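You operate a simulated robot arm through the tools that you are given. There is no shell and no other tool.

The job below is to be done with a simulated robot arm. You get a single attempt, and the scene is never put back.

Task
Zero the slide gauge, then measure the green tomato from the tray at N23 and put it in its ring.
Fine: push the teal slide fully shut and press Zero; the ring goes by the width shown; leave the slide open and the gauge on.

Only the result counts: the job must be done as asked and must still hold three seconds after the hand-in. Knocking over, shifting, dropping, spilling or breaking anything else fails it.

Robot
A 7-joint arm with a two-finger parallel gripper, fixed in place. Base frame: the origin is at the foot of the arm, x ahead of it, y to its left, z up; the work surface is at about z = 0. Lengths are in m, angles in rad, forces in N, time in s.
With the tool pointing down near the work surface it reaches from about 0.26 to 0.68 m from the base axis. Its first joint turns from -2.897 to 2.897 rad. Payload 2.5 kg.
Tool frame: the origin (TCP) lies between the finger pads and is the grasp point; the fingertips stand 0.03 m ahead of it; z points along the fingers, y is the line along which they close. The gripper opens to 0.094 m. The fingers are 0.028 m wide and 0.01 m thick; the gripper's body (0.05 by 0.096 m) begins 0.055 m behind the TCP.
Orientation is told as [roll, pitch, yaw] about the base's x, y, z axes, in that order, counted from this pose: with the fingers straight down and closing along the base's y, the tool's x points along the base's -x, its y along +y and its z along -z.

Tools
- The arm moves only by the tool move_arm. Its argument "series" is a list of rows, each an object of numbers (a shift or turn left out is 0, a gripper value left out holds the last): "ax", "ay", "az": the turn, a rotation vector about the tool's x, y, z in rad; "dx", "dy", "dz": the shift along the tool's x, y, z in m; "hand": the opening, from 0 (shut) to 1 (fully open). In form: [{"ax": .., "ay": .., "az": .., "dx": .., "dy": .., "dz": .., "hand": ..}, ...]. A call has 1 to 20 rows; each row shifts and turns the commanded pose from where the row before left it, along the tool's axes as they then stand. A row lasts 0.2 s, in which the tool goes at most 0.05 m and 0.15 rad; a call with a longer step from one row to the next is refused whole, and so is a gripper value outside its range. A pose out of reach is approached as far as the arm can. The call stops where the force on the tool passes 90 N (or 10 N more than at its start, if that is more) or the arm is blocked; 0.2 s more then pass. Each finger travels about 0.072 m/s and halts on what it meets, pressing with about 22 N; the grip force reading is that of the motor and also rises with nothing between the fingers. The clock runs only during rows and for 0.2 s after the last one: add rows that do not move to give the fingers time. The reply holds the time, the measured pose of the TCP, the force on the tool along the base axes, the opening and the grip force, in the units named above and with some noise, with the torque about the TCP (base axes, N m) and any sound that the robot's microphone picked up, and new pictures: "views" is both (left out), scene, wrist or none.
- Cameras (640 x 400 px; columns grow to the right, rows downward): "scene" is fixed at [0.219, -0.5015, 0.7214]; the picture's right is [0.97, -0.25, 0.00], its down [-0.16, -0.62, -0.77] and it looks along [0.19, 0.74, -0.64] (base axes); focal length 362 px, centre (320, 200). "wrist" rides on the gripper at [0.076, 0.014, -0.103] in the tool frame; the picture's right is [-0.18, 0.98, 0.00], its down [-0.75, -0.14, -0.64] and it looks along [-0.63, -0.12, 0.77] (tool axes); focal length 243 px, centre (320, 200). There is no depth. A picture from a camera that has moved, and an enlarged one, comes with that camera's place and axes in the base frame and with its lens.
- inspect(camera, box): a new picture of the part [left, top, right, bottom] of that camera's present view, enlarged. It takes no simulated time.
- sign_off(): hands the job in; it is judged then, once.

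Places have to be worked out from the pictures, the camera data and where the tool is seen. Open the gripper and draw the arm clear of the work before you hand the job in, unless the task says otherwise.

The tools are called after "Request:" by a JSON object that holds its "fn" and its "kwargs". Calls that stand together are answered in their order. move_arm: Moves the arm, as the interface text tells. Its arguments: {"type":"object","properties":{"series":{"type":"array","items":{"type":"object","properties":{"ax":{"type":"number"},"ay":{"type":"number"},"az":{"type":"number"},"dx":{"type":"number"},"dy":{"type":"number"},"dz":{"type":"number"},"hand":{"type":"number"}}}},"views":{"type":"string","enum":["both","scene","wrist","none"]}},"required":["series"]} The other tools are called the same way: inspect (camera, box) takes an enlarged picture of a part of a camera's view; sign_off () hands the job in.

At the start:

```text
t: 0.0
tool_pos: [0.4456, -0.0234, 0.3412]
ee_rot: [-0.001, 0.002, 0.0]
wrist_force: [-0.3, 0.4, -0.3]
moment: [0.03, 0.0, 0.01]
gripper_width: 0.0941
grasp_force: 0.2
```

scene: 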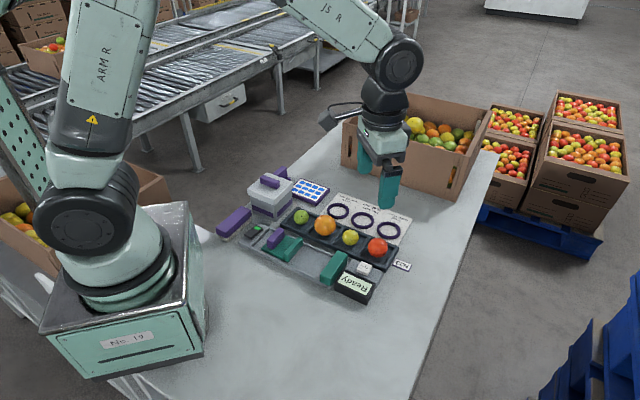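
wrist: 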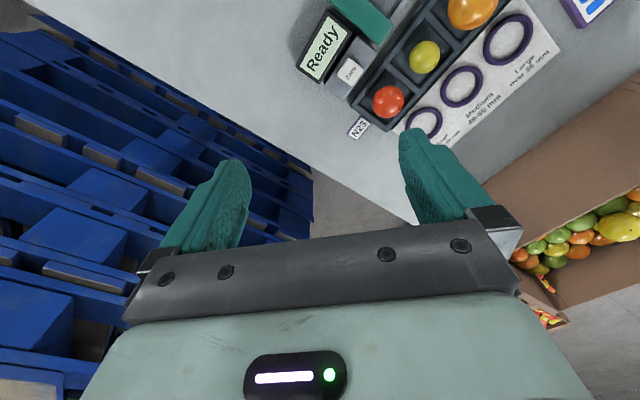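

I start by looking closely at the gauge, tray and ring card in the scene view.

Request:
{"fn": "inspect", "kwargs": {"camera": "scene", "box": [210, 160, 420, 310]}}

Request:
{"fn": "inspect", "kwargs": {"camera": "wrist", "box": [280, 0, 640, 160]}}

```text
2.67 times, centred on (315, 235) of scene
camera zoom: at [0.219, -0.5015, 0.7214], right [0.97, -0.25, 0.0], down [-0.16, -0.62, -0.77], along [0.19, 0.74, -0.64], focal length 966 px, centre (333, 107)
```

zoom: 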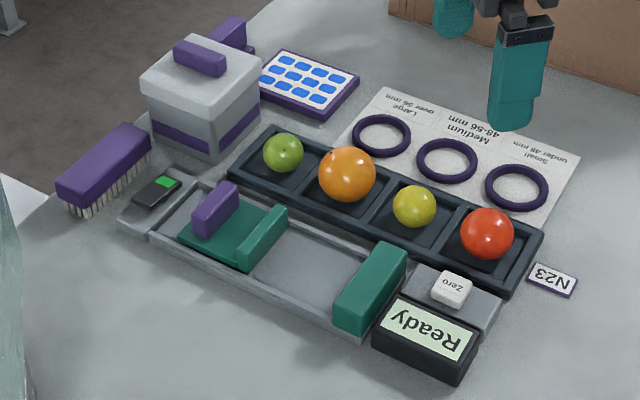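

```text
1.78 times, centred on (460, 80) of wrist
camera zoom: at [0.3694, -0.009, 0.4449], right [0.18, 0.98, 0.0], down [0.75, -0.14, 0.64], along [0.63, -0.12, -0.77], focal length 431 px, centre (71, 413)
```

zoom: 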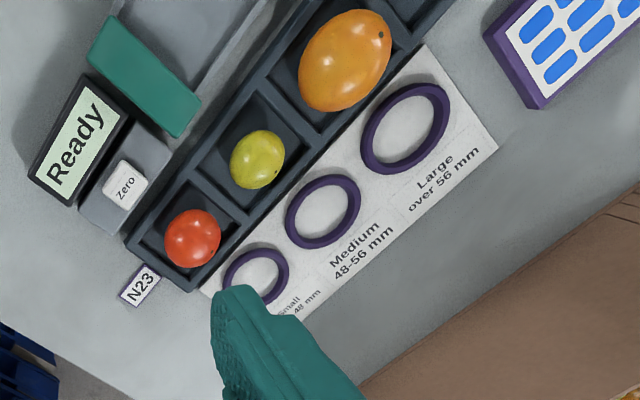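

The scene view puts the green tomato near (0.355, 0.237) and the gauge along a 45° line, with its slide handle near (0.27, 0.16). I'll move up and over the gauge, turn the tool 45° to line up with it, and look with the wrist camera.

Request:
{"fn": "move_arm", "kwargs": {"series": [{"dx": 0.034, "dy": 0.029}, {"dx": 0.034, "dy": 0.029}, {"dx": 0.034, "dy": 0.029}, {"az": -0.1309}, {"az": -0.1309}, {"az": -0.1309}, {"az": -0.1309}, {"az": -0.1309}, {"az": -0.1309}, {}, {}]}}

```text
t: 2.4
tool_pos: [0.3429, 0.0636, 0.3415]
ee_rot: [0.0, 0.0, 0.786]
wrist_force: [0.2, -0.3, 0.6]
moment: [0.01, 0.01, 0.02]
gripper_width: 0.0941
grasp_force: 0.1
camera wrist: at [0.2796, 0.0197, 0.4448], right [-0.57, 0.82, 0.0], down [0.63, 0.43, 0.64], along [0.53, 0.36, -0.77], focal length 243 px, centre (320, 200)
```

scene: 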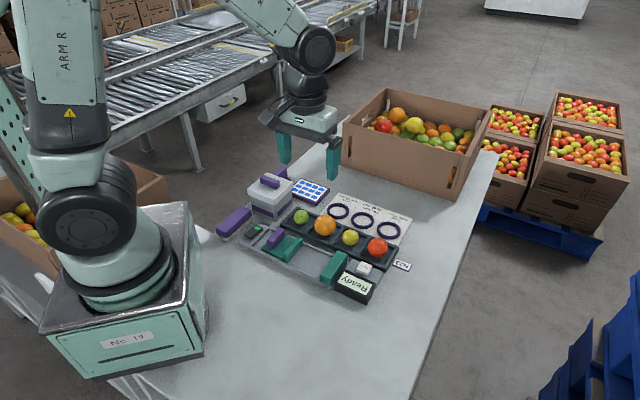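
wrist: 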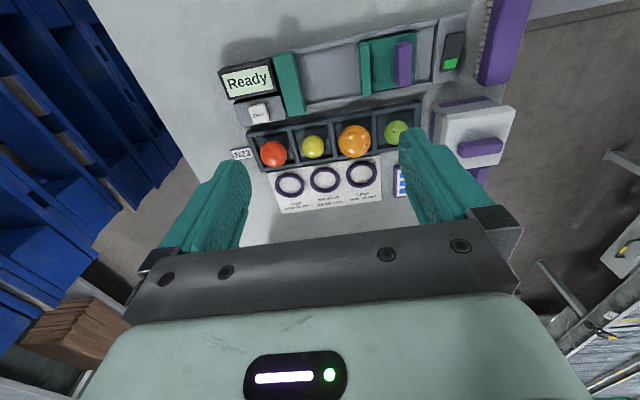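

Request:
{"fn": "inspect", "kwargs": {"camera": "wrist", "box": [210, 0, 530, 200]}}

Request:
{"fn": "inspect", "kwargs": {"camera": "scene", "box": [225, 200, 345, 280]}}

Request:
{"fn": "inspect", "kwargs": {"camera": "scene", "box": [305, 220, 425, 310]}}

```text
2.00 times, centred on (370, 100) of wrist
camera zoom: at [0.2796, 0.0197, 0.4448], right [-0.57, 0.82, 0.0], down [0.63, 0.43, 0.64], along [0.53, 0.36, -0.77], focal length 485 px, centre (220, 400)
```

zoom: 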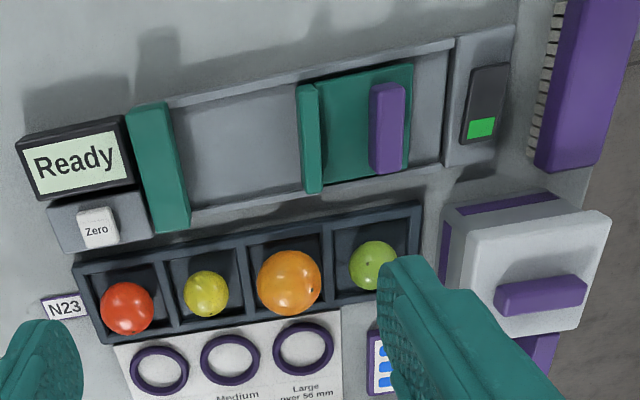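

```text
5.00 times, centred on (285, 240) of scene
camera zoom: at [0.219, -0.5015, 0.7214], right [0.97, -0.25, 0.0], down [-0.16, -0.62, -0.77], along [0.19, 0.74, -0.64], focal length 1811 px, centre (495, 0)
```

zoom: 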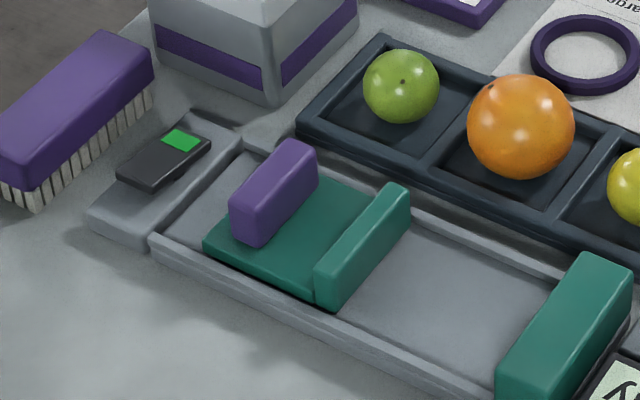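

```text
4.44 times, centred on (365, 265) of scene
camera zoom: at [0.219, -0.5015, 0.7214], right [0.97, -0.25, 0.0], down [-0.16, -0.62, -0.77], along [0.19, 0.74, -0.64], focal length 1610 px, centre (120, -89)
```

zoom: 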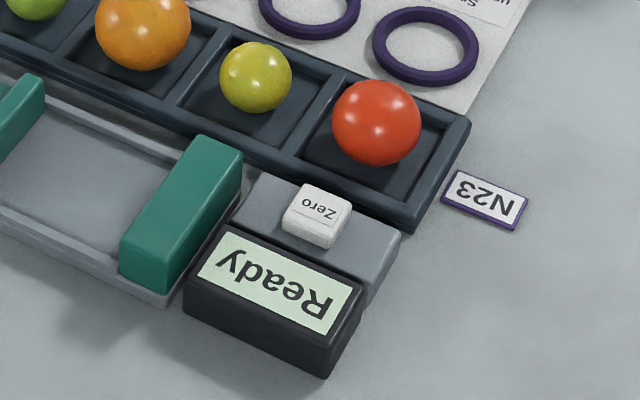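

The display says "Ready". Combining both views, the slide's purple handle tops out near (0.271, 0.155, 0.06), lying across the slide, and the Zero button is near (0.463, 0.019, 0.038). I'll move above the handle with the fingers partly open and look again.

Request:
{"fn": "move_arm", "kwargs": {"series": [{"dx": -0.0046, "dy": 0.0384, "hand": 0.6}, {"dx": -0.0046, "dy": 0.0384}, {"dx": -0.0046, "dy": 0.0384}, {"dz": 0.045}, {"dz": 0.045}, {"dz": 0.045}, {"dz": 0.045}, {}, {}]}}

```text
t: 4.4
tool_pos: [0.2722, 0.153, 0.1625]
ee_rot: [-0.001, 0.0, 0.786]
wrist_force: [1.0, 0.5, 0.0]
moment: [0.02, 0.05, -0.01]
gripper_width: 0.0563
grasp_force: 0.0
camera wrist: at [0.2076, 0.1107, 0.2658], right [-0.56, 0.83, 0.0], down [0.63, 0.43, 0.64], along [0.53, 0.36, -0.77], focal length 243 px, centre (320, 200)
```

scene: 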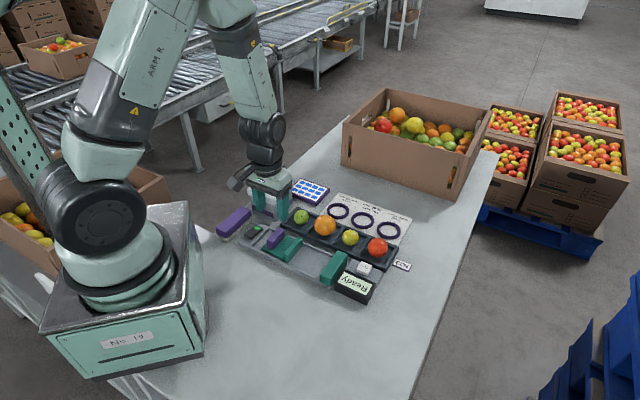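
wrist: 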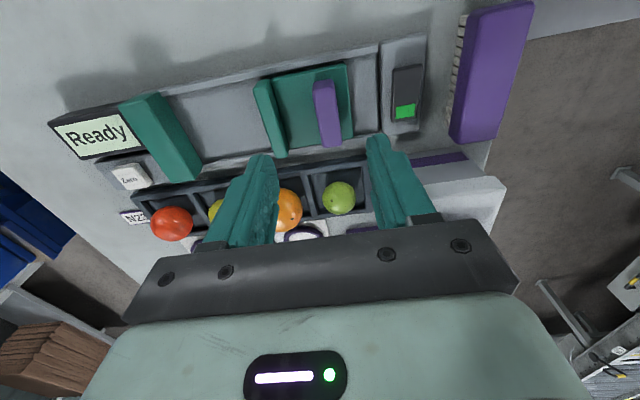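

The fingers straddle the handle but sit a few millimetres off to one side. I'll enlarge the view to centre them before going down.

Request:
{"fn": "inspect", "kwargs": {"camera": "wrist", "box": [220, 30, 440, 180]}}

Request:
{"fn": "inspect", "kwargs": {"camera": "scene", "box": [215, 160, 335, 280]}}

```text
2.67 times, centred on (330, 105) of wrist
camera zoom: at [0.2076, 0.1107, 0.2658], right [-0.56, 0.83, 0.0], down [0.63, 0.43, 0.64], along [0.53, 0.36, -0.77], focal length 647 px, centre (293, 453)
```

zoom: 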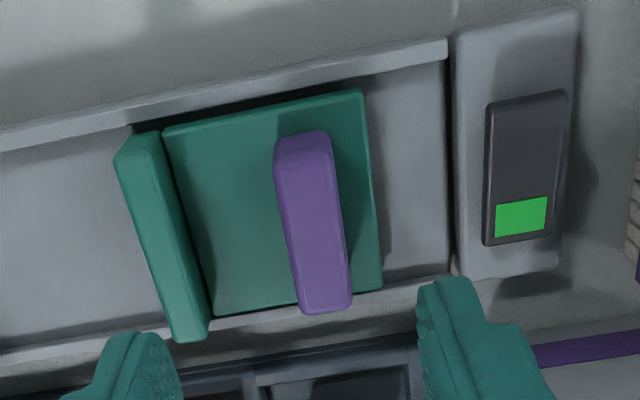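

```text
3.33 times, centred on (275, 220) of scene
camera zoom: at [0.219, -0.5015, 0.7214], right [0.97, -0.25, 0.0], down [-0.16, -0.62, -0.77], along [0.19, 0.74, -0.64], focal length 1207 px, centre (470, 133)
```

zoom: 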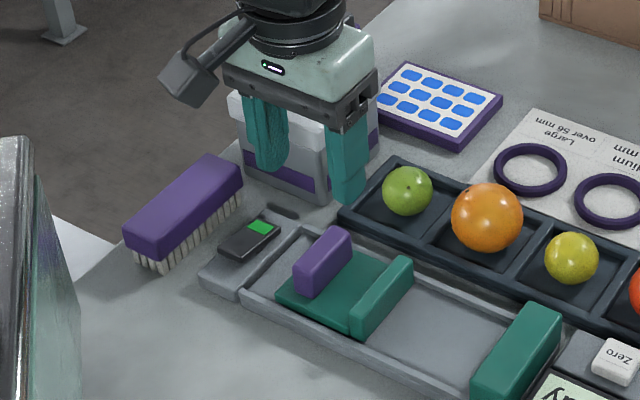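

The handle's centre is about 8 mm further along tool +y, and the front finger has limited room before the jaw. I'll shift over, narrow the opening to about 38 mm, and go down part way.

Request:
{"fn": "move_arm", "kwargs": {"series": [{"dx": -0.003, "dy": 0.0078, "hand": 0.4}, {}, {"dz": 0.025}, {"dz": 0.025}, {}]}}

Request:
{"fn": "inspect", "kwargs": {"camera": "wrist", "box": [240, 30, 420, 200]}}

Request:
{"fn": "inspect", "kwargs": {"camera": "scene", "box": [225, 180, 345, 280]}}

```text
t: 5.6
tool_pos: [0.2705, 0.1613, 0.1121]
ee_rot: [-0.002, -0.001, 0.785]
wrist_force: [0.0, -0.6, -0.5]
moment: [0.01, 0.0, -0.03]
gripper_width: 0.0374
grasp_force: 0.0
camera wrist: at [0.2054, 0.1181, 0.2152], right [-0.56, 0.83, 0.0], down [0.63, 0.43, 0.64], along [0.53, 0.36, -0.77], focal length 243 px, centre (320, 200)
```

scene: 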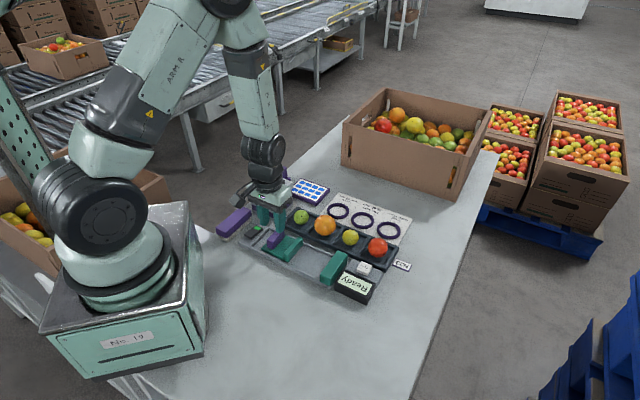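
wrist: 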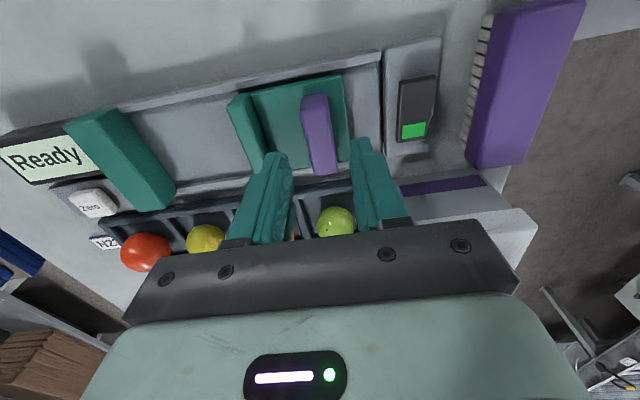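

```text
2.35 times, centred on (330, 115) of wrist
camera zoom: at [0.2054, 0.1181, 0.2152], right [-0.56, 0.83, 0.0], down [0.63, 0.43, 0.64], along [0.53, 0.36, -0.77], focal length 571 px, centre (296, 400)
```

zoom: 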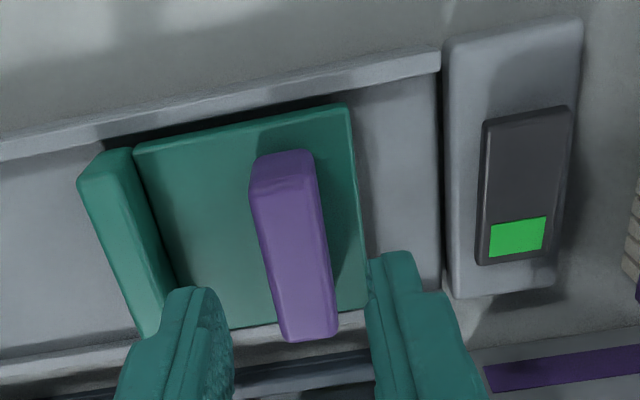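

```text
4.00 times, centred on (285, 230) of scene
camera zoom: at [0.219, -0.5015, 0.7214], right [0.97, -0.25, 0.0], down [-0.16, -0.62, -0.77], along [0.19, 0.74, -0.64], focal length 1449 px, centre (460, 80)
```

zoom: 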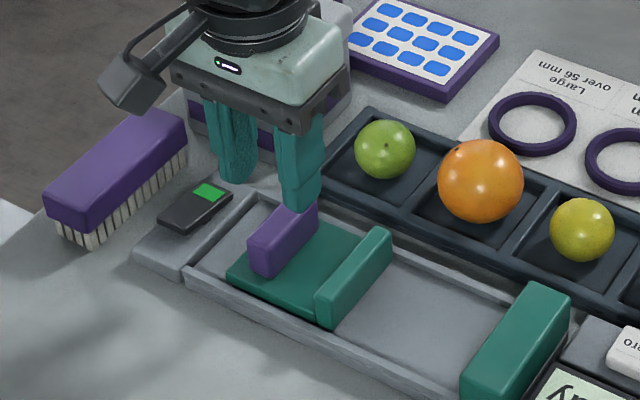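

The fingers now straddle the handle and TCP is within about 2 mm of its centre. I'll go down another 32 mm so the fingertips pass the handle's top, then check.

Request:
{"fn": "move_arm", "kwargs": {"series": [{"dy": 0.0014, "dz": 0.016}, {"dz": 0.016}, {}]}}

Request:
{"fn": "inspect", "kwargs": {"camera": "wrist", "box": [240, 30, 420, 200]}}

Request:
{"fn": "inspect", "kwargs": {"camera": "scene", "box": [225, 180, 345, 280]}}

```text
t: 6.4
tool_pos: [0.2682, 0.163, 0.0801]
ee_rot: [-0.001, 0.001, 0.785]
wrist_force: [0.4, -0.1, 0.3]
moment: [-0.02, 0.02, -0.01]
gripper_width: 0.0377
grasp_force: 0.2
camera wrist: at [0.2041, 0.1194, 0.1827], right [-0.56, 0.83, 0.0], down [0.63, 0.43, 0.64], along [0.53, 0.36, -0.77], focal length 243 px, centre (320, 200)
```

scene: 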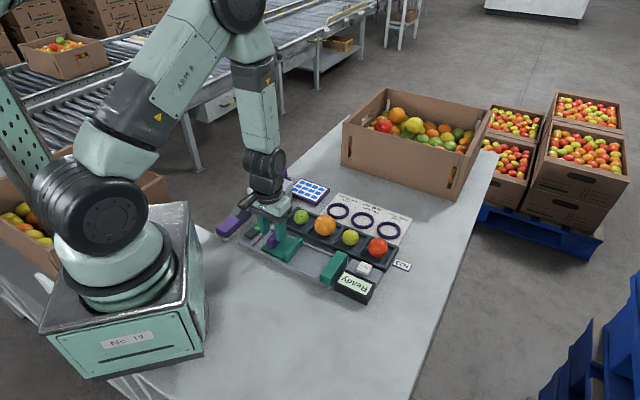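
wrist: 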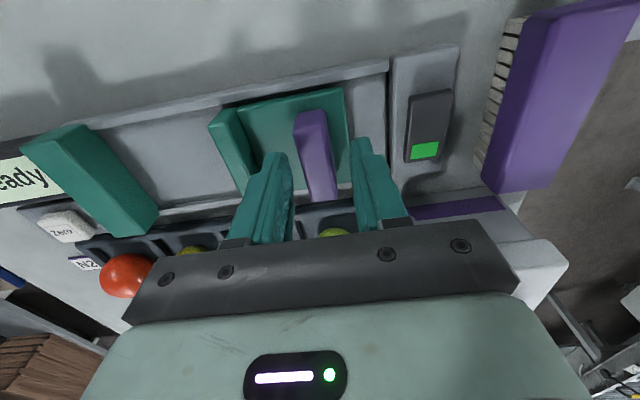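

```text
2.35 times, centred on (330, 115) of wrist
camera zoom: at [0.2041, 0.1194, 0.1827], right [-0.56, 0.83, 0.0], down [0.63, 0.43, 0.64], along [0.53, 0.36, -0.77], focal length 571 px, centre (296, 400)
```

zoom: 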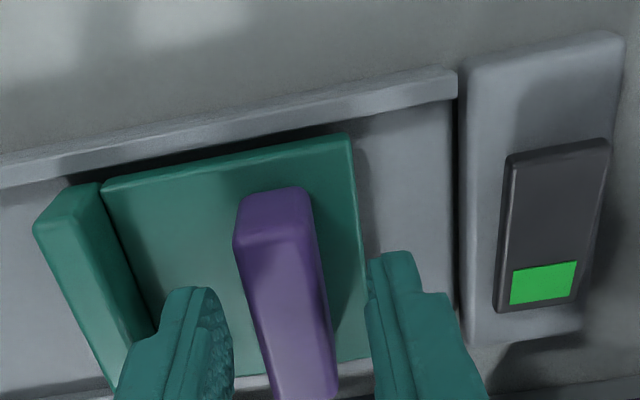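

```text
4.00 times, centred on (285, 230) of scene
camera zoom: at [0.219, -0.5015, 0.7214], right [0.97, -0.25, 0.0], down [-0.16, -0.62, -0.77], along [0.19, 0.74, -0.64], focal length 1449 px, centre (460, 80)
```

zoom: 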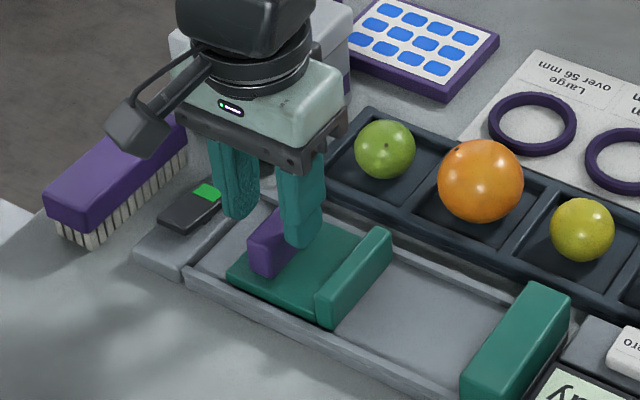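

The fingertips are at z ≈ 0.05 on both sides of the handle, and the slide plate looks to be only about 0.02 high. I'll go 10 mm lower and close on the handle.

Request:
{"fn": "move_arm", "kwargs": {"series": [{"dz": 0.01}, {}, {"hand": 0.0}, {}, {}]}}

```text
t: 7.6
tool_pos: [0.2693, 0.1611, 0.071]
ee_rot: [-0.004, -0.001, 0.782]
wrist_force: [28.8, -25.2, -12.8]
moment: [0.05, -0.37, 1.22]
gripper_width: 0.0197
grasp_force: 45.3
camera wrist: at [0.2054, 0.118, 0.1726], right [-0.56, 0.83, 0.0], down [0.63, 0.43, 0.64], along [0.53, 0.36, -0.77], focal length 243 px, centre (320, 200)
```

scene: 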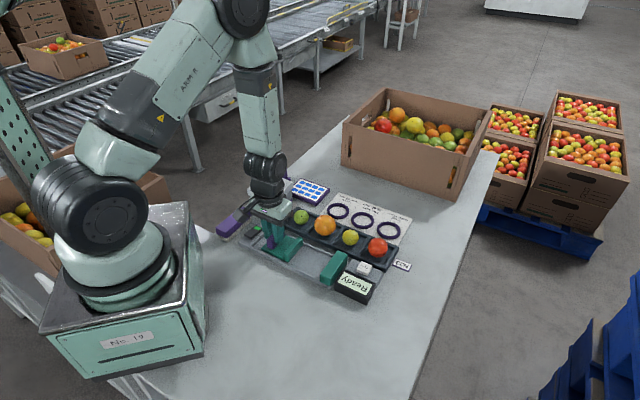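
wrist: 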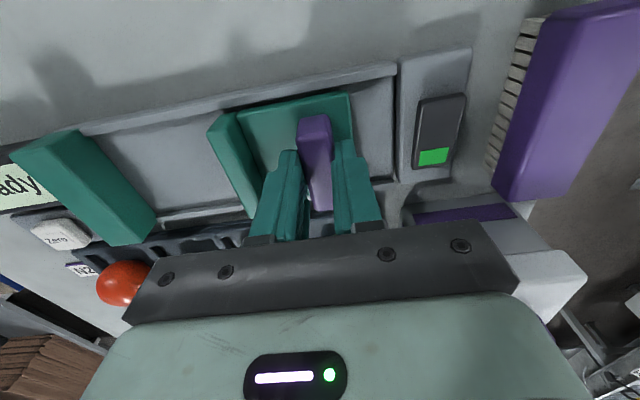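

The handle is gripped (19.7 mm), with about 38 N of side load because the grip was slightly off-centre. I'll move a little along the closing direction (tool −y) to relieve it and see whether the slide follows.

Request:
{"fn": "move_arm", "kwargs": {"series": [{"dy": -0.003}, {"dy": -0.003}, {"dy": -0.004}, {}], "views": "wrist"}}

```text
t: 8.6
tool_pos: [0.2738, 0.1569, 0.07]
ee_rot: [0.001, 0.002, 0.789]
wrist_force: [1.6, 3.8, -22.5]
moment: [0.18, -0.51, -0.49]
gripper_width: 0.0196
grasp_force: 45.6
camera wrist: at [0.2101, 0.1134, 0.1729], right [-0.57, 0.82, 0.0], down [0.63, 0.43, 0.64], along [0.53, 0.36, -0.77], focal length 243 px, centre (320, 200)
```

wrist: 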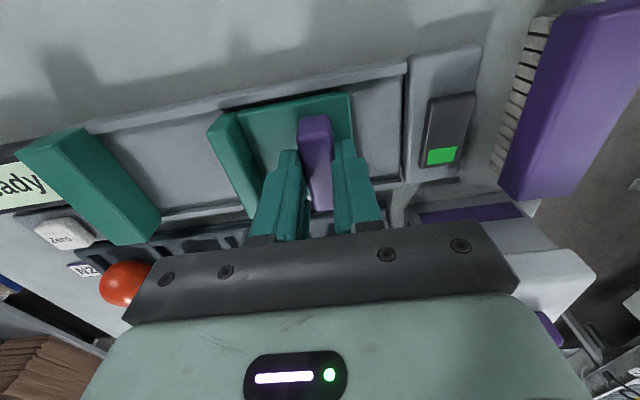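

The slide follows the hand and the side load is almost gone. I'll slide on toward the fixed jaw by 70 mm in small steps, easing down slightly to relieve the vertical pull.

Request:
{"fn": "move_arm", "kwargs": {"series": [{"dy": -0.005, "dz": 0.001}, {"dy": -0.007}, {"dy": -0.007}, {"dy": -0.007}, {"dy": -0.007}, {"dy": -0.007}, {"dy": -0.007}, {"dy": -0.007}, {"dy": -0.007}, {"dy": -0.007}, {}]}}

```text
t: 11.0
tool_pos: [0.3219, 0.1078, 0.0686]
ee_rot: [-0.001, 0.0, 0.784]
wrist_force: [0.1, 0.6, 19.7]
moment: [0.0, 0.07, -0.19]
gripper_width: 0.0199
grasp_force: 44.8
camera wrist: at [0.2585, 0.0649, 0.172], right [-0.57, 0.82, 0.0], down [0.63, 0.43, 0.64], along [0.53, 0.36, -0.77], focal length 243 px, centre (320, 200)
```

scene: 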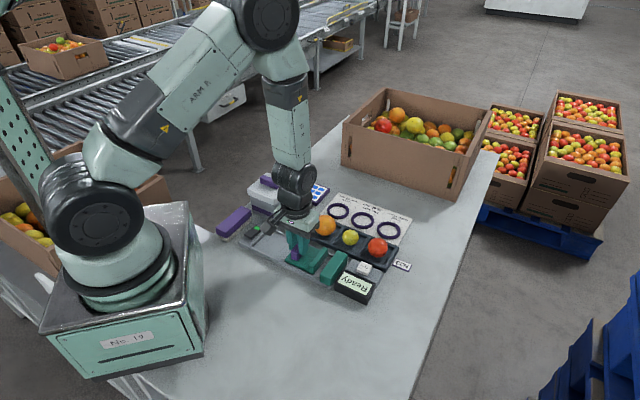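
wrist: 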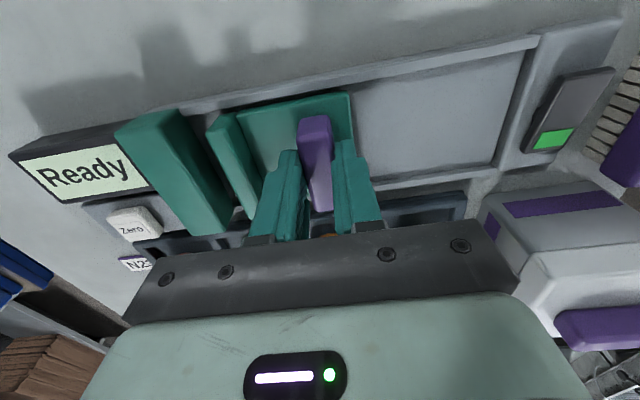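

The slide has moved about 68 mm and a gap of roughly 20 mm is left. I'll continue 14 mm in smaller steps.

Request:
{"fn": "move_arm", "kwargs": {"series": [{"dy": -0.0035, "dz": -0.0005}, {"dy": -0.0035}, {"dy": -0.0035}, {"dy": -0.0035}, {}], "views": "wrist"}}

Request:
{"fn": "inspect", "kwargs": {"camera": "wrist", "box": [100, 60, 380, 240]}}

```text
t: 12.2
tool_pos: [0.3327, 0.0985, 0.0689]
ee_rot: [0.001, 0.0, 0.785]
wrist_force: [0.3, 2.3, -10.3]
moment: [0.89, -0.76, 0.03]
gripper_width: 0.0197
grasp_force: 44.6
camera wrist: at [0.2687, 0.0549, 0.1721], right [-0.56, 0.83, 0.0], down [0.63, 0.43, 0.64], along [0.53, 0.36, -0.77], focal length 243 px, centre (320, 200)
```

wrist: 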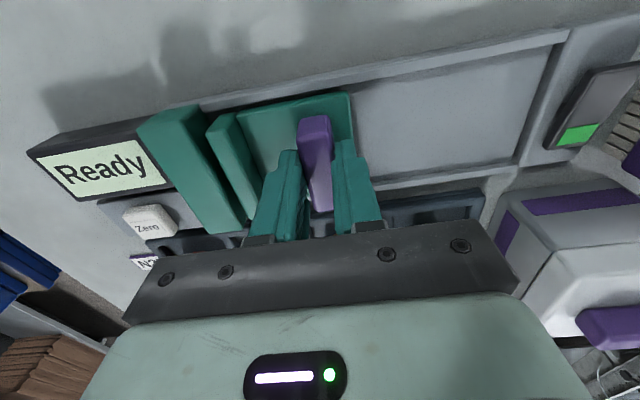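

```text
2.22 times, centred on (240, 150) of wrist
camera zoom: at [0.2687, 0.0549, 0.1721], right [-0.56, 0.83, 0.0], down [0.63, 0.43, 0.64], along [0.53, 0.36, -0.77], focal length 539 px, centre (498, 311)
```

zoom: 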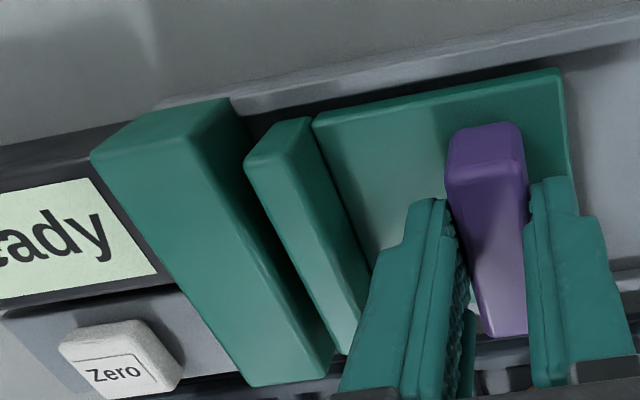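

There's a small gap left, perhaps 8–12 mm. I'll creep on in 2 mm steps and watch for the contact force.

Request:
{"fn": "move_arm", "kwargs": {"series": [{"dy": -0.002}, {"dy": -0.002}, {"dy": -0.002}, {"dy": -0.002}, {}], "views": "wrist"}}

Request:
{"fn": "inspect", "kwargs": {"camera": "wrist", "box": [100, 60, 380, 240]}}

```text
t: 13.4
tool_pos: [0.3378, 0.0939, 0.0688]
ee_rot: [0.003, 0.0, 0.785]
wrist_force: [-0.9, 12.7, -27.9]
moment: [0.5, -0.34, -0.35]
gripper_width: 0.0196
grasp_force: 45.0
camera wrist: at [0.2738, 0.0498, 0.1721], right [-0.57, 0.82, 0.0], down [0.63, 0.43, 0.64], along [0.53, 0.36, -0.77], focal length 243 px, centre (320, 200)
```

wrist: 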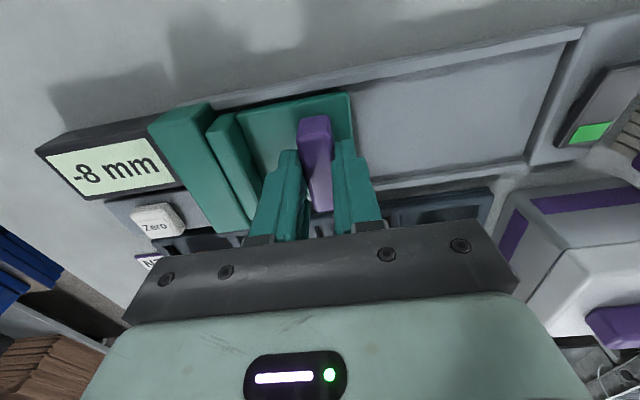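

```text
2.22 times, centred on (240, 150) of wrist
camera zoom: at [0.2738, 0.0498, 0.1721], right [-0.57, 0.82, 0.0], down [0.63, 0.43, 0.64], along [0.53, 0.36, -0.77], focal length 539 px, centre (498, 311)
```

zoom: 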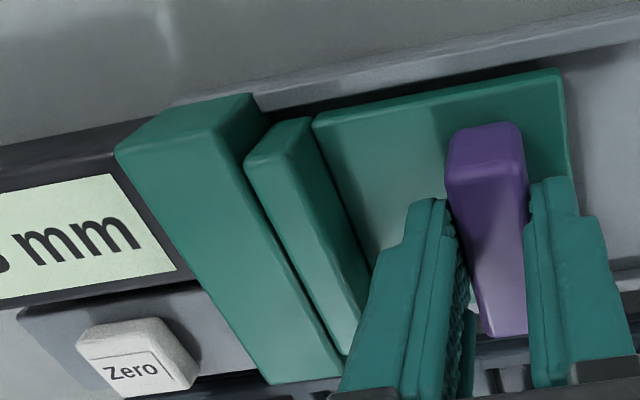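

The display now reads "-8 mm", so the jaws have probably just met. I'll press on slightly to make sure the slide is fully shut.

Request:
{"fn": "move_arm", "kwargs": {"series": [{"dy": -0.0015}, {"dy": -0.0015}, {}], "views": "wrist"}}

Request:
{"fn": "inspect", "kwargs": {"camera": "wrist", "box": [30, 60, 310, 240]}}

```text
t: 14.2
tool_pos: [0.3384, 0.0936, 0.0694]
ee_rot: [0.004, 0.001, 0.788]
wrist_force: [-28.9, 32.2, -1.7]
moment: [0.64, -0.24, -1.39]
gripper_width: 0.0196
grasp_force: 44.6
camera wrist: at [0.2745, 0.0491, 0.1723], right [-0.57, 0.82, 0.01], down [0.63, 0.43, 0.64], along [0.52, 0.37, -0.77], focal length 243 px, centre (320, 200)
```

wrist: 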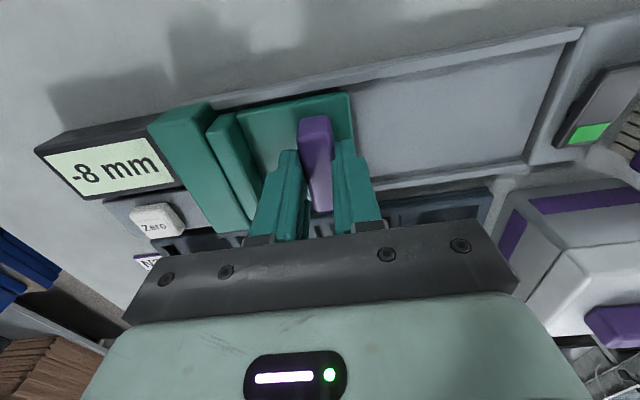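

```text
2.22 times, centred on (170, 150) of wrist
camera zoom: at [0.2745, 0.0491, 0.1723], right [-0.57, 0.82, 0.01], down [0.63, 0.43, 0.64], along [0.52, 0.37, -0.77], focal length 539 px, centre (653, 311)
```

zoom: 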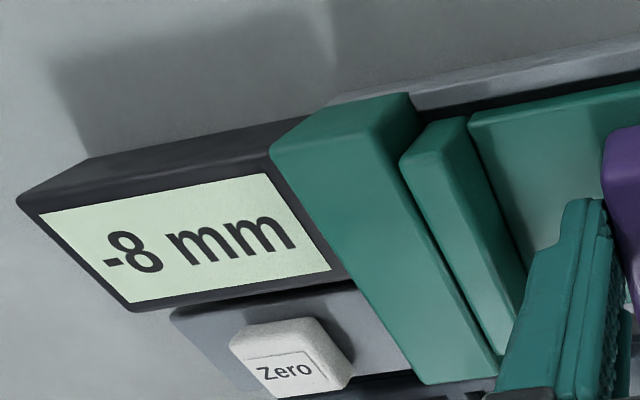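

Force along the slide rose to about 43 N with no further motion, so the slide is fully shut, and the gauge has a −8 mm offset. I'll release the handle, rise straight up, and check the slide stayed shut.

Request:
{"fn": "move_arm", "kwargs": {"series": [{"hand": 0.4}, {}, {}, {"dz": -0.02}, {"dz": -0.04}, {"dz": -0.04}, {}]}}

Request:
{"fn": "inspect", "kwargs": {"camera": "wrist", "box": [100, 30, 420, 200]}}

Request:
{"fn": "inspect", "kwargs": {"camera": "scene", "box": [225, 180, 425, 310]}}

```text
t: 15.8
tool_pos: [0.3411, 0.0896, 0.1688]
ee_rot: [0.0, 0.0, 0.785]
wrist_force: [0.0, 0.6, 0.2]
moment: [-0.01, -0.03, 0.01]
gripper_width: 0.0378
grasp_force: 0.1
camera wrist: at [0.2763, 0.047, 0.2721], right [-0.56, 0.83, 0.0], down [0.63, 0.43, 0.64], along [0.53, 0.36, -0.77], focal length 243 px, centre (320, 200)
```

scene: 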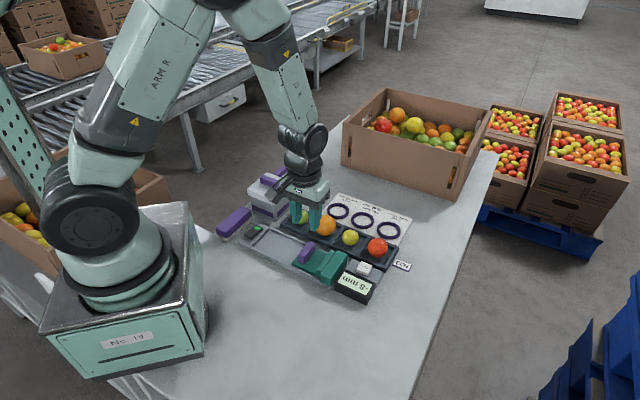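
wrist: 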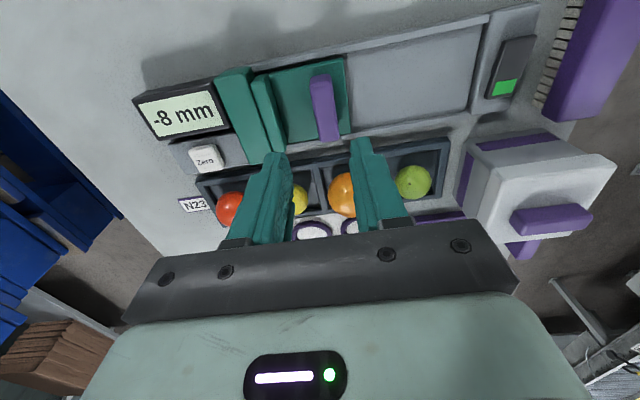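

```text
2.00 times, centred on (260, 115) of wrist
camera zoom: at [0.2763, 0.047, 0.2721], right [-0.56, 0.83, 0.0], down [0.63, 0.43, 0.64], along [0.53, 0.36, -0.77], focal length 485 px, centre (440, 370)
```

zoom: 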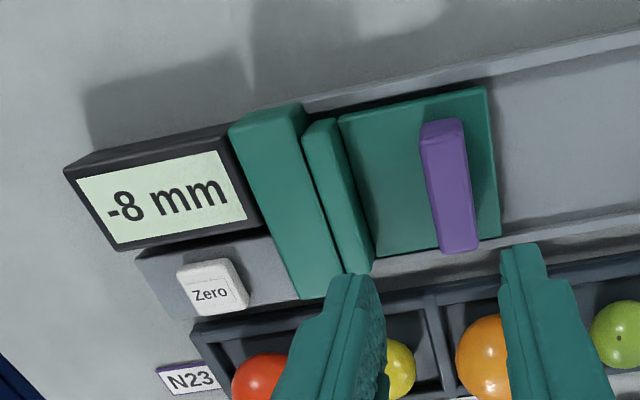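

```text
3.08 times, centred on (325, 245) of scene
camera zoom: at [0.219, -0.5015, 0.7214], right [0.97, -0.25, 0.0], down [-0.16, -0.62, -0.77], along [0.19, 0.74, -0.64], focal length 1114 px, centre (305, 62)
```

zoom: 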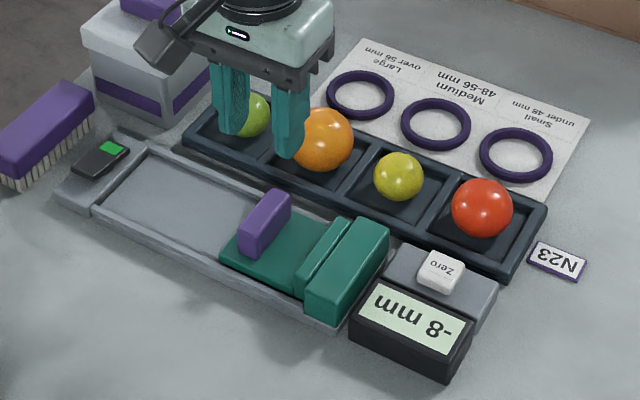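

The slide stayed shut and the display still reads −8 mm. Next I'll close the fingers, move above the Zero button near (0.4625, 0.0195), and start going down.

Request:
{"fn": "move_arm", "kwargs": {"series": [{"dx": -0.0121, "dy": -0.0451, "hand": 0.0}, {"dx": -0.0121, "dy": -0.0451}, {"dx": -0.0121, "dy": -0.0451}, {}, {"dz": 0.03}, {"dz": 0.03}, {}]}}

Request:
{"fn": "inspect", "kwargs": {"camera": "wrist", "box": [220, 60, 440, 220]}}

Request:
{"fn": "inspect", "kwargs": {"camera": "scene", "box": [305, 200, 425, 310]}}

```text
t: 17.4
tool_pos: [0.4619, 0.0198, 0.1088]
ee_rot: [0.0, 0.001, 0.786]
wrist_force: [0.0, -0.4, -0.2]
moment: [0.0, 0.0, 0.01]
gripper_width: 0.0
grasp_force: 22.0
camera wrist: at [0.3979, -0.0236, 0.2109], right [-0.56, 0.83, 0.0], down [0.63, 0.43, 0.64], along [0.53, 0.36, -0.77], focal length 243 px, centre (320, 200)
```

scene: 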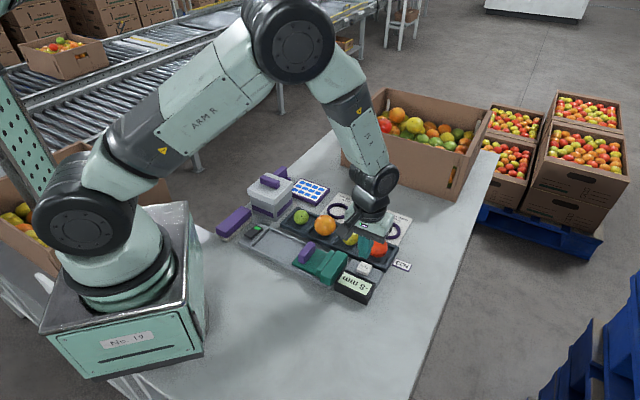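
wrist: 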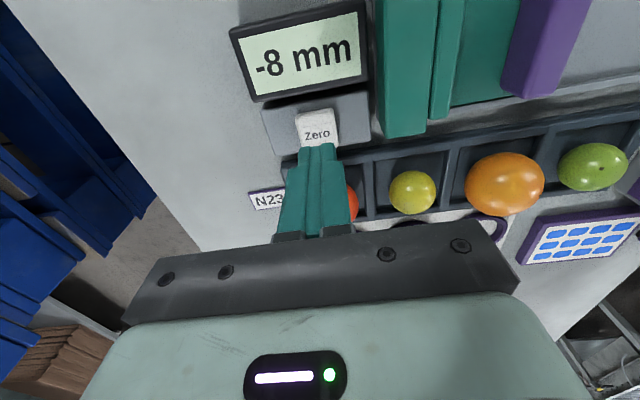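

```text
2.50 times, centred on (330, 140) of wrist
camera zoom: at [0.3979, -0.0236, 0.2109], right [-0.56, 0.83, 0.0], down [0.63, 0.43, 0.64], along [0.53, 0.36, -0.77], focal length 606 px, centre (295, 350)
```

zoom: 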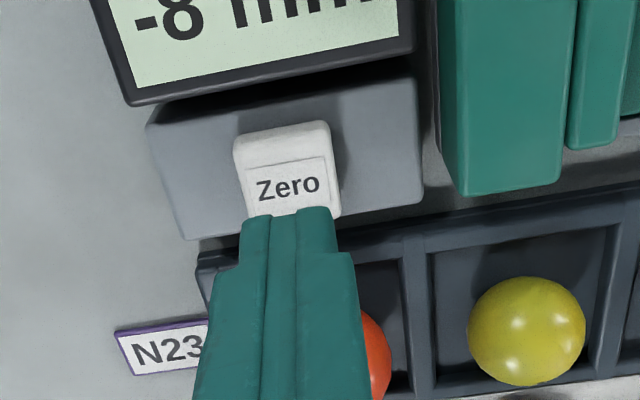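

```text
3.64 times, centred on (365, 255) of scene
camera zoom: at [0.219, -0.5015, 0.7214], right [0.97, -0.25, 0.0], down [-0.16, -0.62, -0.77], along [0.19, 0.74, -0.64], focal length 1317 px, centre (156, 0)
```

zoom: 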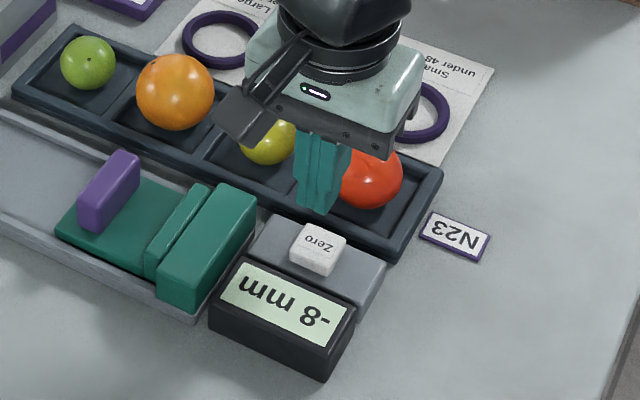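

The closed fingertips line up with the Zero button, 1–2 mm short of its centre. I'll correct that and go down to just above its top.

Request:
{"fn": "move_arm", "kwargs": {"series": [{"dx": -0.0013, "dy": -0.0018, "dz": 0.012}, {"dz": 0.012}, {"dz": 0.008}, {}], "views": "wrist"}}

Request:
{"fn": "inspect", "kwargs": {"camera": "scene", "box": [305, 200, 425, 310]}}

```text
t: 18.4
tool_pos: [0.4634, 0.0194, 0.0762]
ee_rot: [0.001, -0.001, 0.786]
wrist_force: [1.1, 0.0, 0.8]
moment: [0.02, 0.01, 0.0]
gripper_width: 0.0001
grasp_force: 22.3
camera wrist: at [0.4002, -0.0235, 0.1799], right [-0.56, 0.83, 0.0], down [0.63, 0.43, 0.64], along [0.53, 0.36, -0.77], focal length 243 px, centre (320, 200)
```

wrist: 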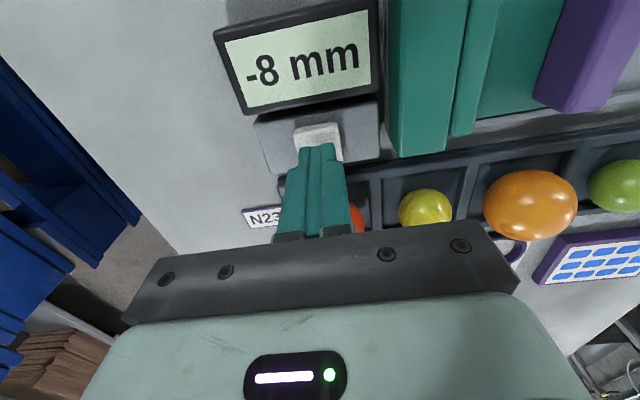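

```text
3.64 times, centred on (365, 255) of scene
camera zoom: at [0.219, -0.5015, 0.7214], right [0.97, -0.25, 0.0], down [-0.16, -0.62, -0.77], along [0.19, 0.74, -0.64], focal length 1317 px, centre (156, 0)
```

zoom: 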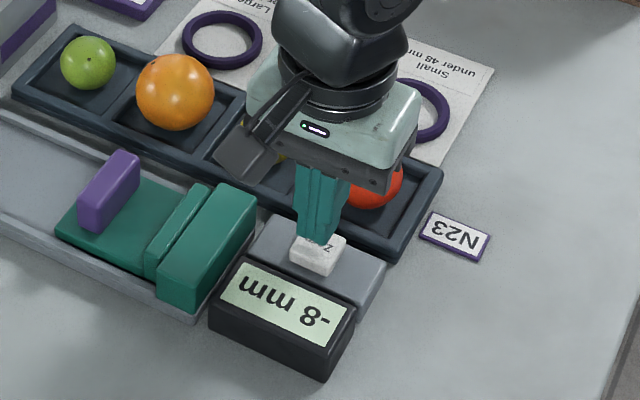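

The fingertips hover just above the button at z ≈ 0.046. I'll press down in 2 mm steps and check the display after each few.

Request:
{"fn": "move_arm", "kwargs": {"series": [{"dz": 0.002}, {"dz": 0.002}, {"dz": 0.002}, {"dz": 0.002}, {}], "views": "wrist"}}

```text
t: 19.6
tool_pos: [0.4638, 0.0199, 0.0694]
ee_rot: [0.001, 0.0, 0.788]
wrist_force: [-0.7, -0.4, 0.1]
moment: [0.02, -0.01, -0.04]
gripper_width: 0.0002
grasp_force: 21.8
camera wrist: at [0.4002, -0.0237, 0.1725], right [-0.56, 0.83, 0.0], down [0.63, 0.43, 0.64], along [0.53, 0.36, -0.77], focal length 243 px, centre (320, 200)
```

wrist: 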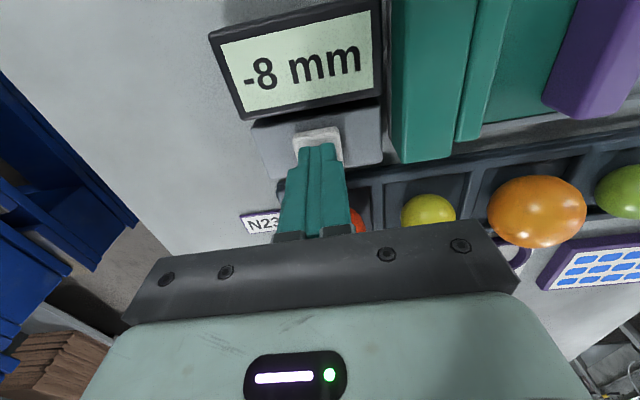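

No contact yet with the fingertips at about 0.039, so I'll go on pressing in small steps.

Request:
{"fn": "move_arm", "kwargs": {"series": [{"dz": 0.0015}, {"dz": 0.0015}, {"dz": 0.0015}, {}], "views": "wrist"}}

```text
t: 20.6
tool_pos: [0.4642, 0.0207, 0.0647]
ee_rot: [0.0, 0.0, 0.784]
wrist_force: [-0.1, 0.6, 0.4]
moment: [-0.03, 0.0, -0.01]
gripper_width: 0.0
grasp_force: 22.8
camera wrist: at [0.4001, -0.0236, 0.1678], right [-0.56, 0.83, 0.0], down [0.63, 0.43, 0.64], along [0.53, 0.36, -0.77], focal length 243 px, centre (320, 200)
```

wrist: 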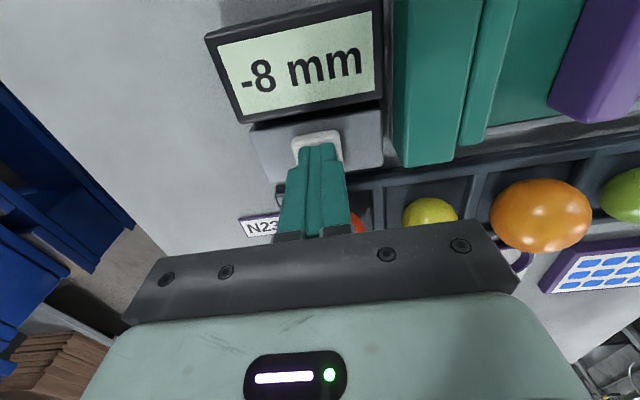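

Still no contact at about 0.035. I'll check the alignment up close before pressing further.

Request:
{"fn": "inspect", "kwargs": {"camera": "wrist", "box": [240, 90, 400, 200]}}

Request:
{"fn": "inspect", "kwargs": {"camera": "scene", "box": [325, 220, 405, 290]}}

```text
3.64 times, centred on (320, 145) of wrist
camera zoom: at [0.4001, -0.0236, 0.1678], right [-0.56, 0.83, 0.0], down [0.63, 0.43, 0.64], along [0.53, 0.36, -0.77], focal length 882 px, centre (320, 400)
```

zoom: 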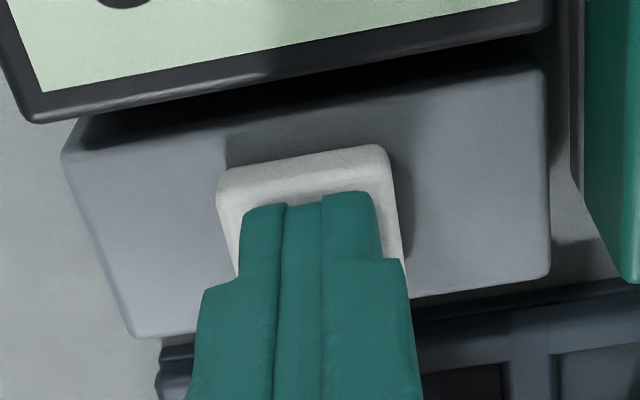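

```text
5.71 times, centred on (365, 255) of scene
camera zoom: at [0.219, -0.5015, 0.7214], right [0.97, -0.25, 0.0], down [-0.16, -0.62, -0.77], along [0.19, 0.74, -0.64], focal length 2070 px, centre (63, -114)
```

zoom: 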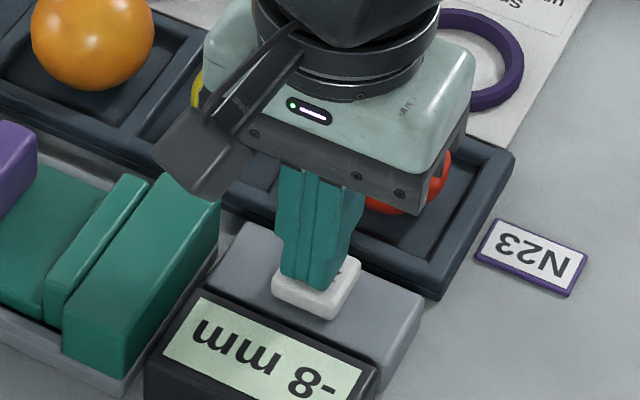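

The fingers are squarely over the button and almost on it, so I'll keep pressing gently.

Request:
{"fn": "move_arm", "kwargs": {"series": [{"dz": 0.0015}, {"dz": 0.0015}, {"dz": 0.0015}, {}], "views": "wrist"}}

```text
t: 21.6
tool_pos: [0.4629, 0.0204, 0.06]
ee_rot: [0.001, -0.001, 0.786]
wrist_force: [-2.4, -0.8, 1.8]
moment: [-0.01, 0.05, -0.03]
gripper_width: 0.0001
grasp_force: 22.1
heard: click
camera wrist: at [0.4001, -0.0236, 0.1632], right [-0.56, 0.83, 0.0], down [0.63, 0.43, 0.64], along [0.53, 0.36, -0.77], focal length 243 px, centre (320, 200)
```

wrist: 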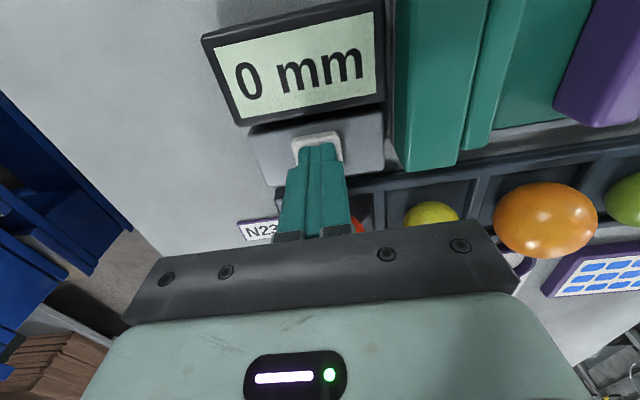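

A click was heard and the display reads "0 mm", so the gauge is zeroed. I'll rise, go back above the slide handle at about (0.338, 0.094), and open the fingers to straddle it.

Request:
{"fn": "move_arm", "kwargs": {"series": [{"dz": -0.02}, {"dz": -0.04}, {"dz": -0.04}, {"dx": 0.0122, "dy": 0.0468}, {"dx": 0.0122, "dy": 0.0468, "hand": 0.4}, {"dx": 0.0122, "dy": 0.0468}, {}, {}, {"dz": 0.03}, {"dz": 0.02}, {}]}}

Request:
{"fn": "inspect", "kwargs": {"camera": "wrist", "box": [120, 30, 440, 220]}}

Request:
{"fn": "inspect", "kwargs": {"camera": "scene", "box": [225, 180, 425, 310]}}

```text
t: 24.0
tool_pos: [0.3394, 0.0946, 0.1099]
ee_rot: [0.0, 0.002, 0.786]
wrist_force: [-0.4, -0.4, -0.8]
moment: [0.0, 0.02, 0.02]
gripper_width: 0.0378
grasp_force: 0.0
camera wrist: at [0.2755, 0.0504, 0.2128], right [-0.56, 0.83, 0.0], down [0.63, 0.43, 0.64], along [0.53, 0.36, -0.77], focal length 243 px, centre (320, 200)
```

scene: 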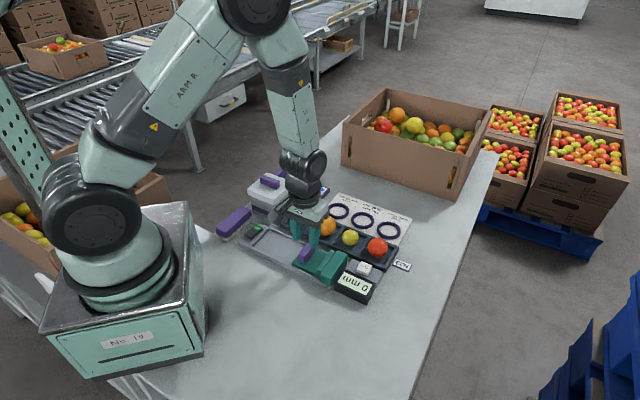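
wrist: 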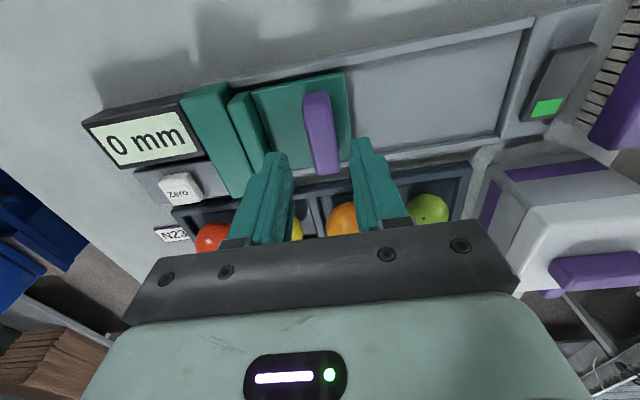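

```text
2.00 times, centred on (280, 125) of wrist
camera zoom: at [0.2755, 0.0504, 0.2128], right [-0.56, 0.83, 0.0], down [0.63, 0.43, 0.64], along [0.53, 0.36, -0.77], focal length 485 px, centre (400, 350)
```

zoom: 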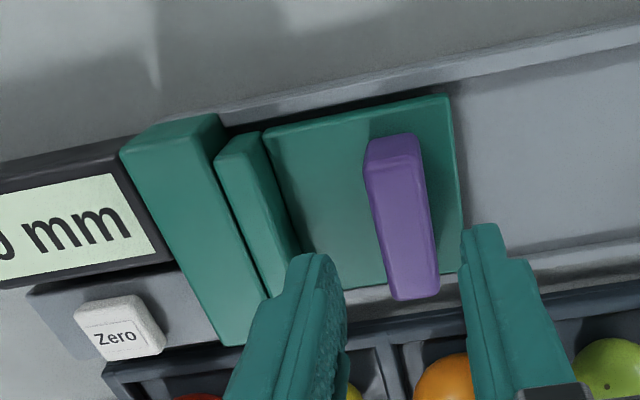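

```text
3.08 times, centred on (325, 245) of scene
camera zoom: at [0.219, -0.5015, 0.7214], right [0.97, -0.25, 0.0], down [-0.16, -0.62, -0.77], along [0.19, 0.74, -0.64], focal length 1114 px, centre (305, 62)
```

zoom: 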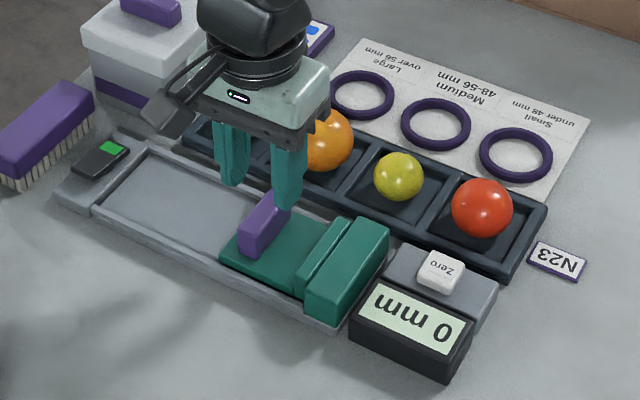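

The gauge shows 0 mm and the fingers straddle the handle. I'll go down 40 mm, grip it, and start drawing the slide open.

Request:
{"fn": "move_arm", "kwargs": {"series": [{"dz": 0.02}, {"dz": 0.02}, {}, {"hand": 0.0}, {}, {}, {"dy": 0.003}, {"dy": 0.004}, {"dy": 0.006}, {}], "views": "wrist"}}

```text
t: 26.2
tool_pos: [0.3299, 0.1037, 0.07]
ee_rot: [0.0, -0.001, 0.788]
wrist_force: [9.3, 5.8, -35.1]
moment: [-0.18, 0.12, -0.07]
gripper_width: 0.0198
grasp_force: 45.2
camera wrist: at [0.266, 0.0594, 0.1729], right [-0.56, 0.83, 0.0], down [0.63, 0.43, 0.64], along [0.53, 0.36, -0.77], focal length 243 px, centre (320, 200)
```

wrist: 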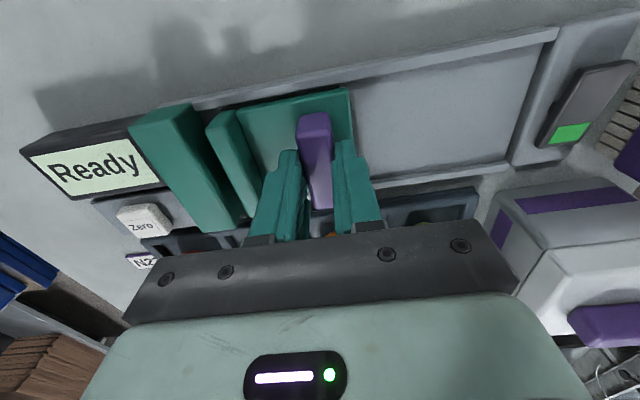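

The slide opens smoothly and the display is back to "Ready". I'll draw it back another 72 mm, staying short of its original open position.

Request:
{"fn": "move_arm", "kwargs": {"series": [{"dy": 0.006, "dz": 0.0007}, {"dy": 0.0075}, {"dy": 0.0075}, {"dy": 0.0075}, {"dy": 0.0075}, {"dy": 0.0075}, {"dy": 0.0075}, {"dy": 0.0075}, {"dy": 0.0075}, {"dy": 0.006}, {}], "views": "wrist"}}

```text
t: 28.6
tool_pos: [0.2791, 0.1534, 0.0708]
ee_rot: [0.001, -0.001, 0.785]
wrist_force: [6.6, 5.9, 27.5]
moment: [-0.17, 0.09, 0.0]
gripper_width: 0.0197
grasp_force: 45.1
camera wrist: at [0.2147, 0.1104, 0.1729], right [-0.56, 0.83, 0.0], down [0.63, 0.43, 0.64], along [0.53, 0.36, -0.77], focal length 243 px, centre (320, 200)
```

wrist: 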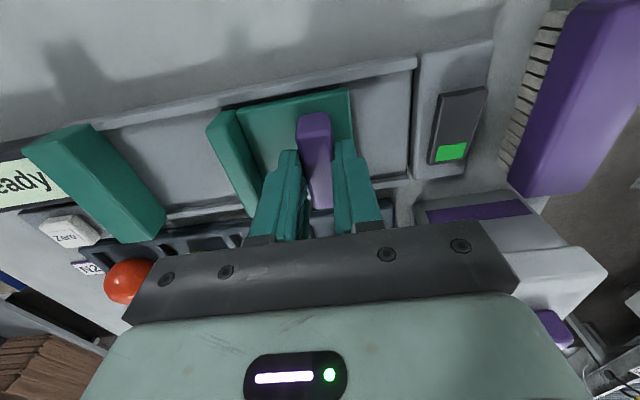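

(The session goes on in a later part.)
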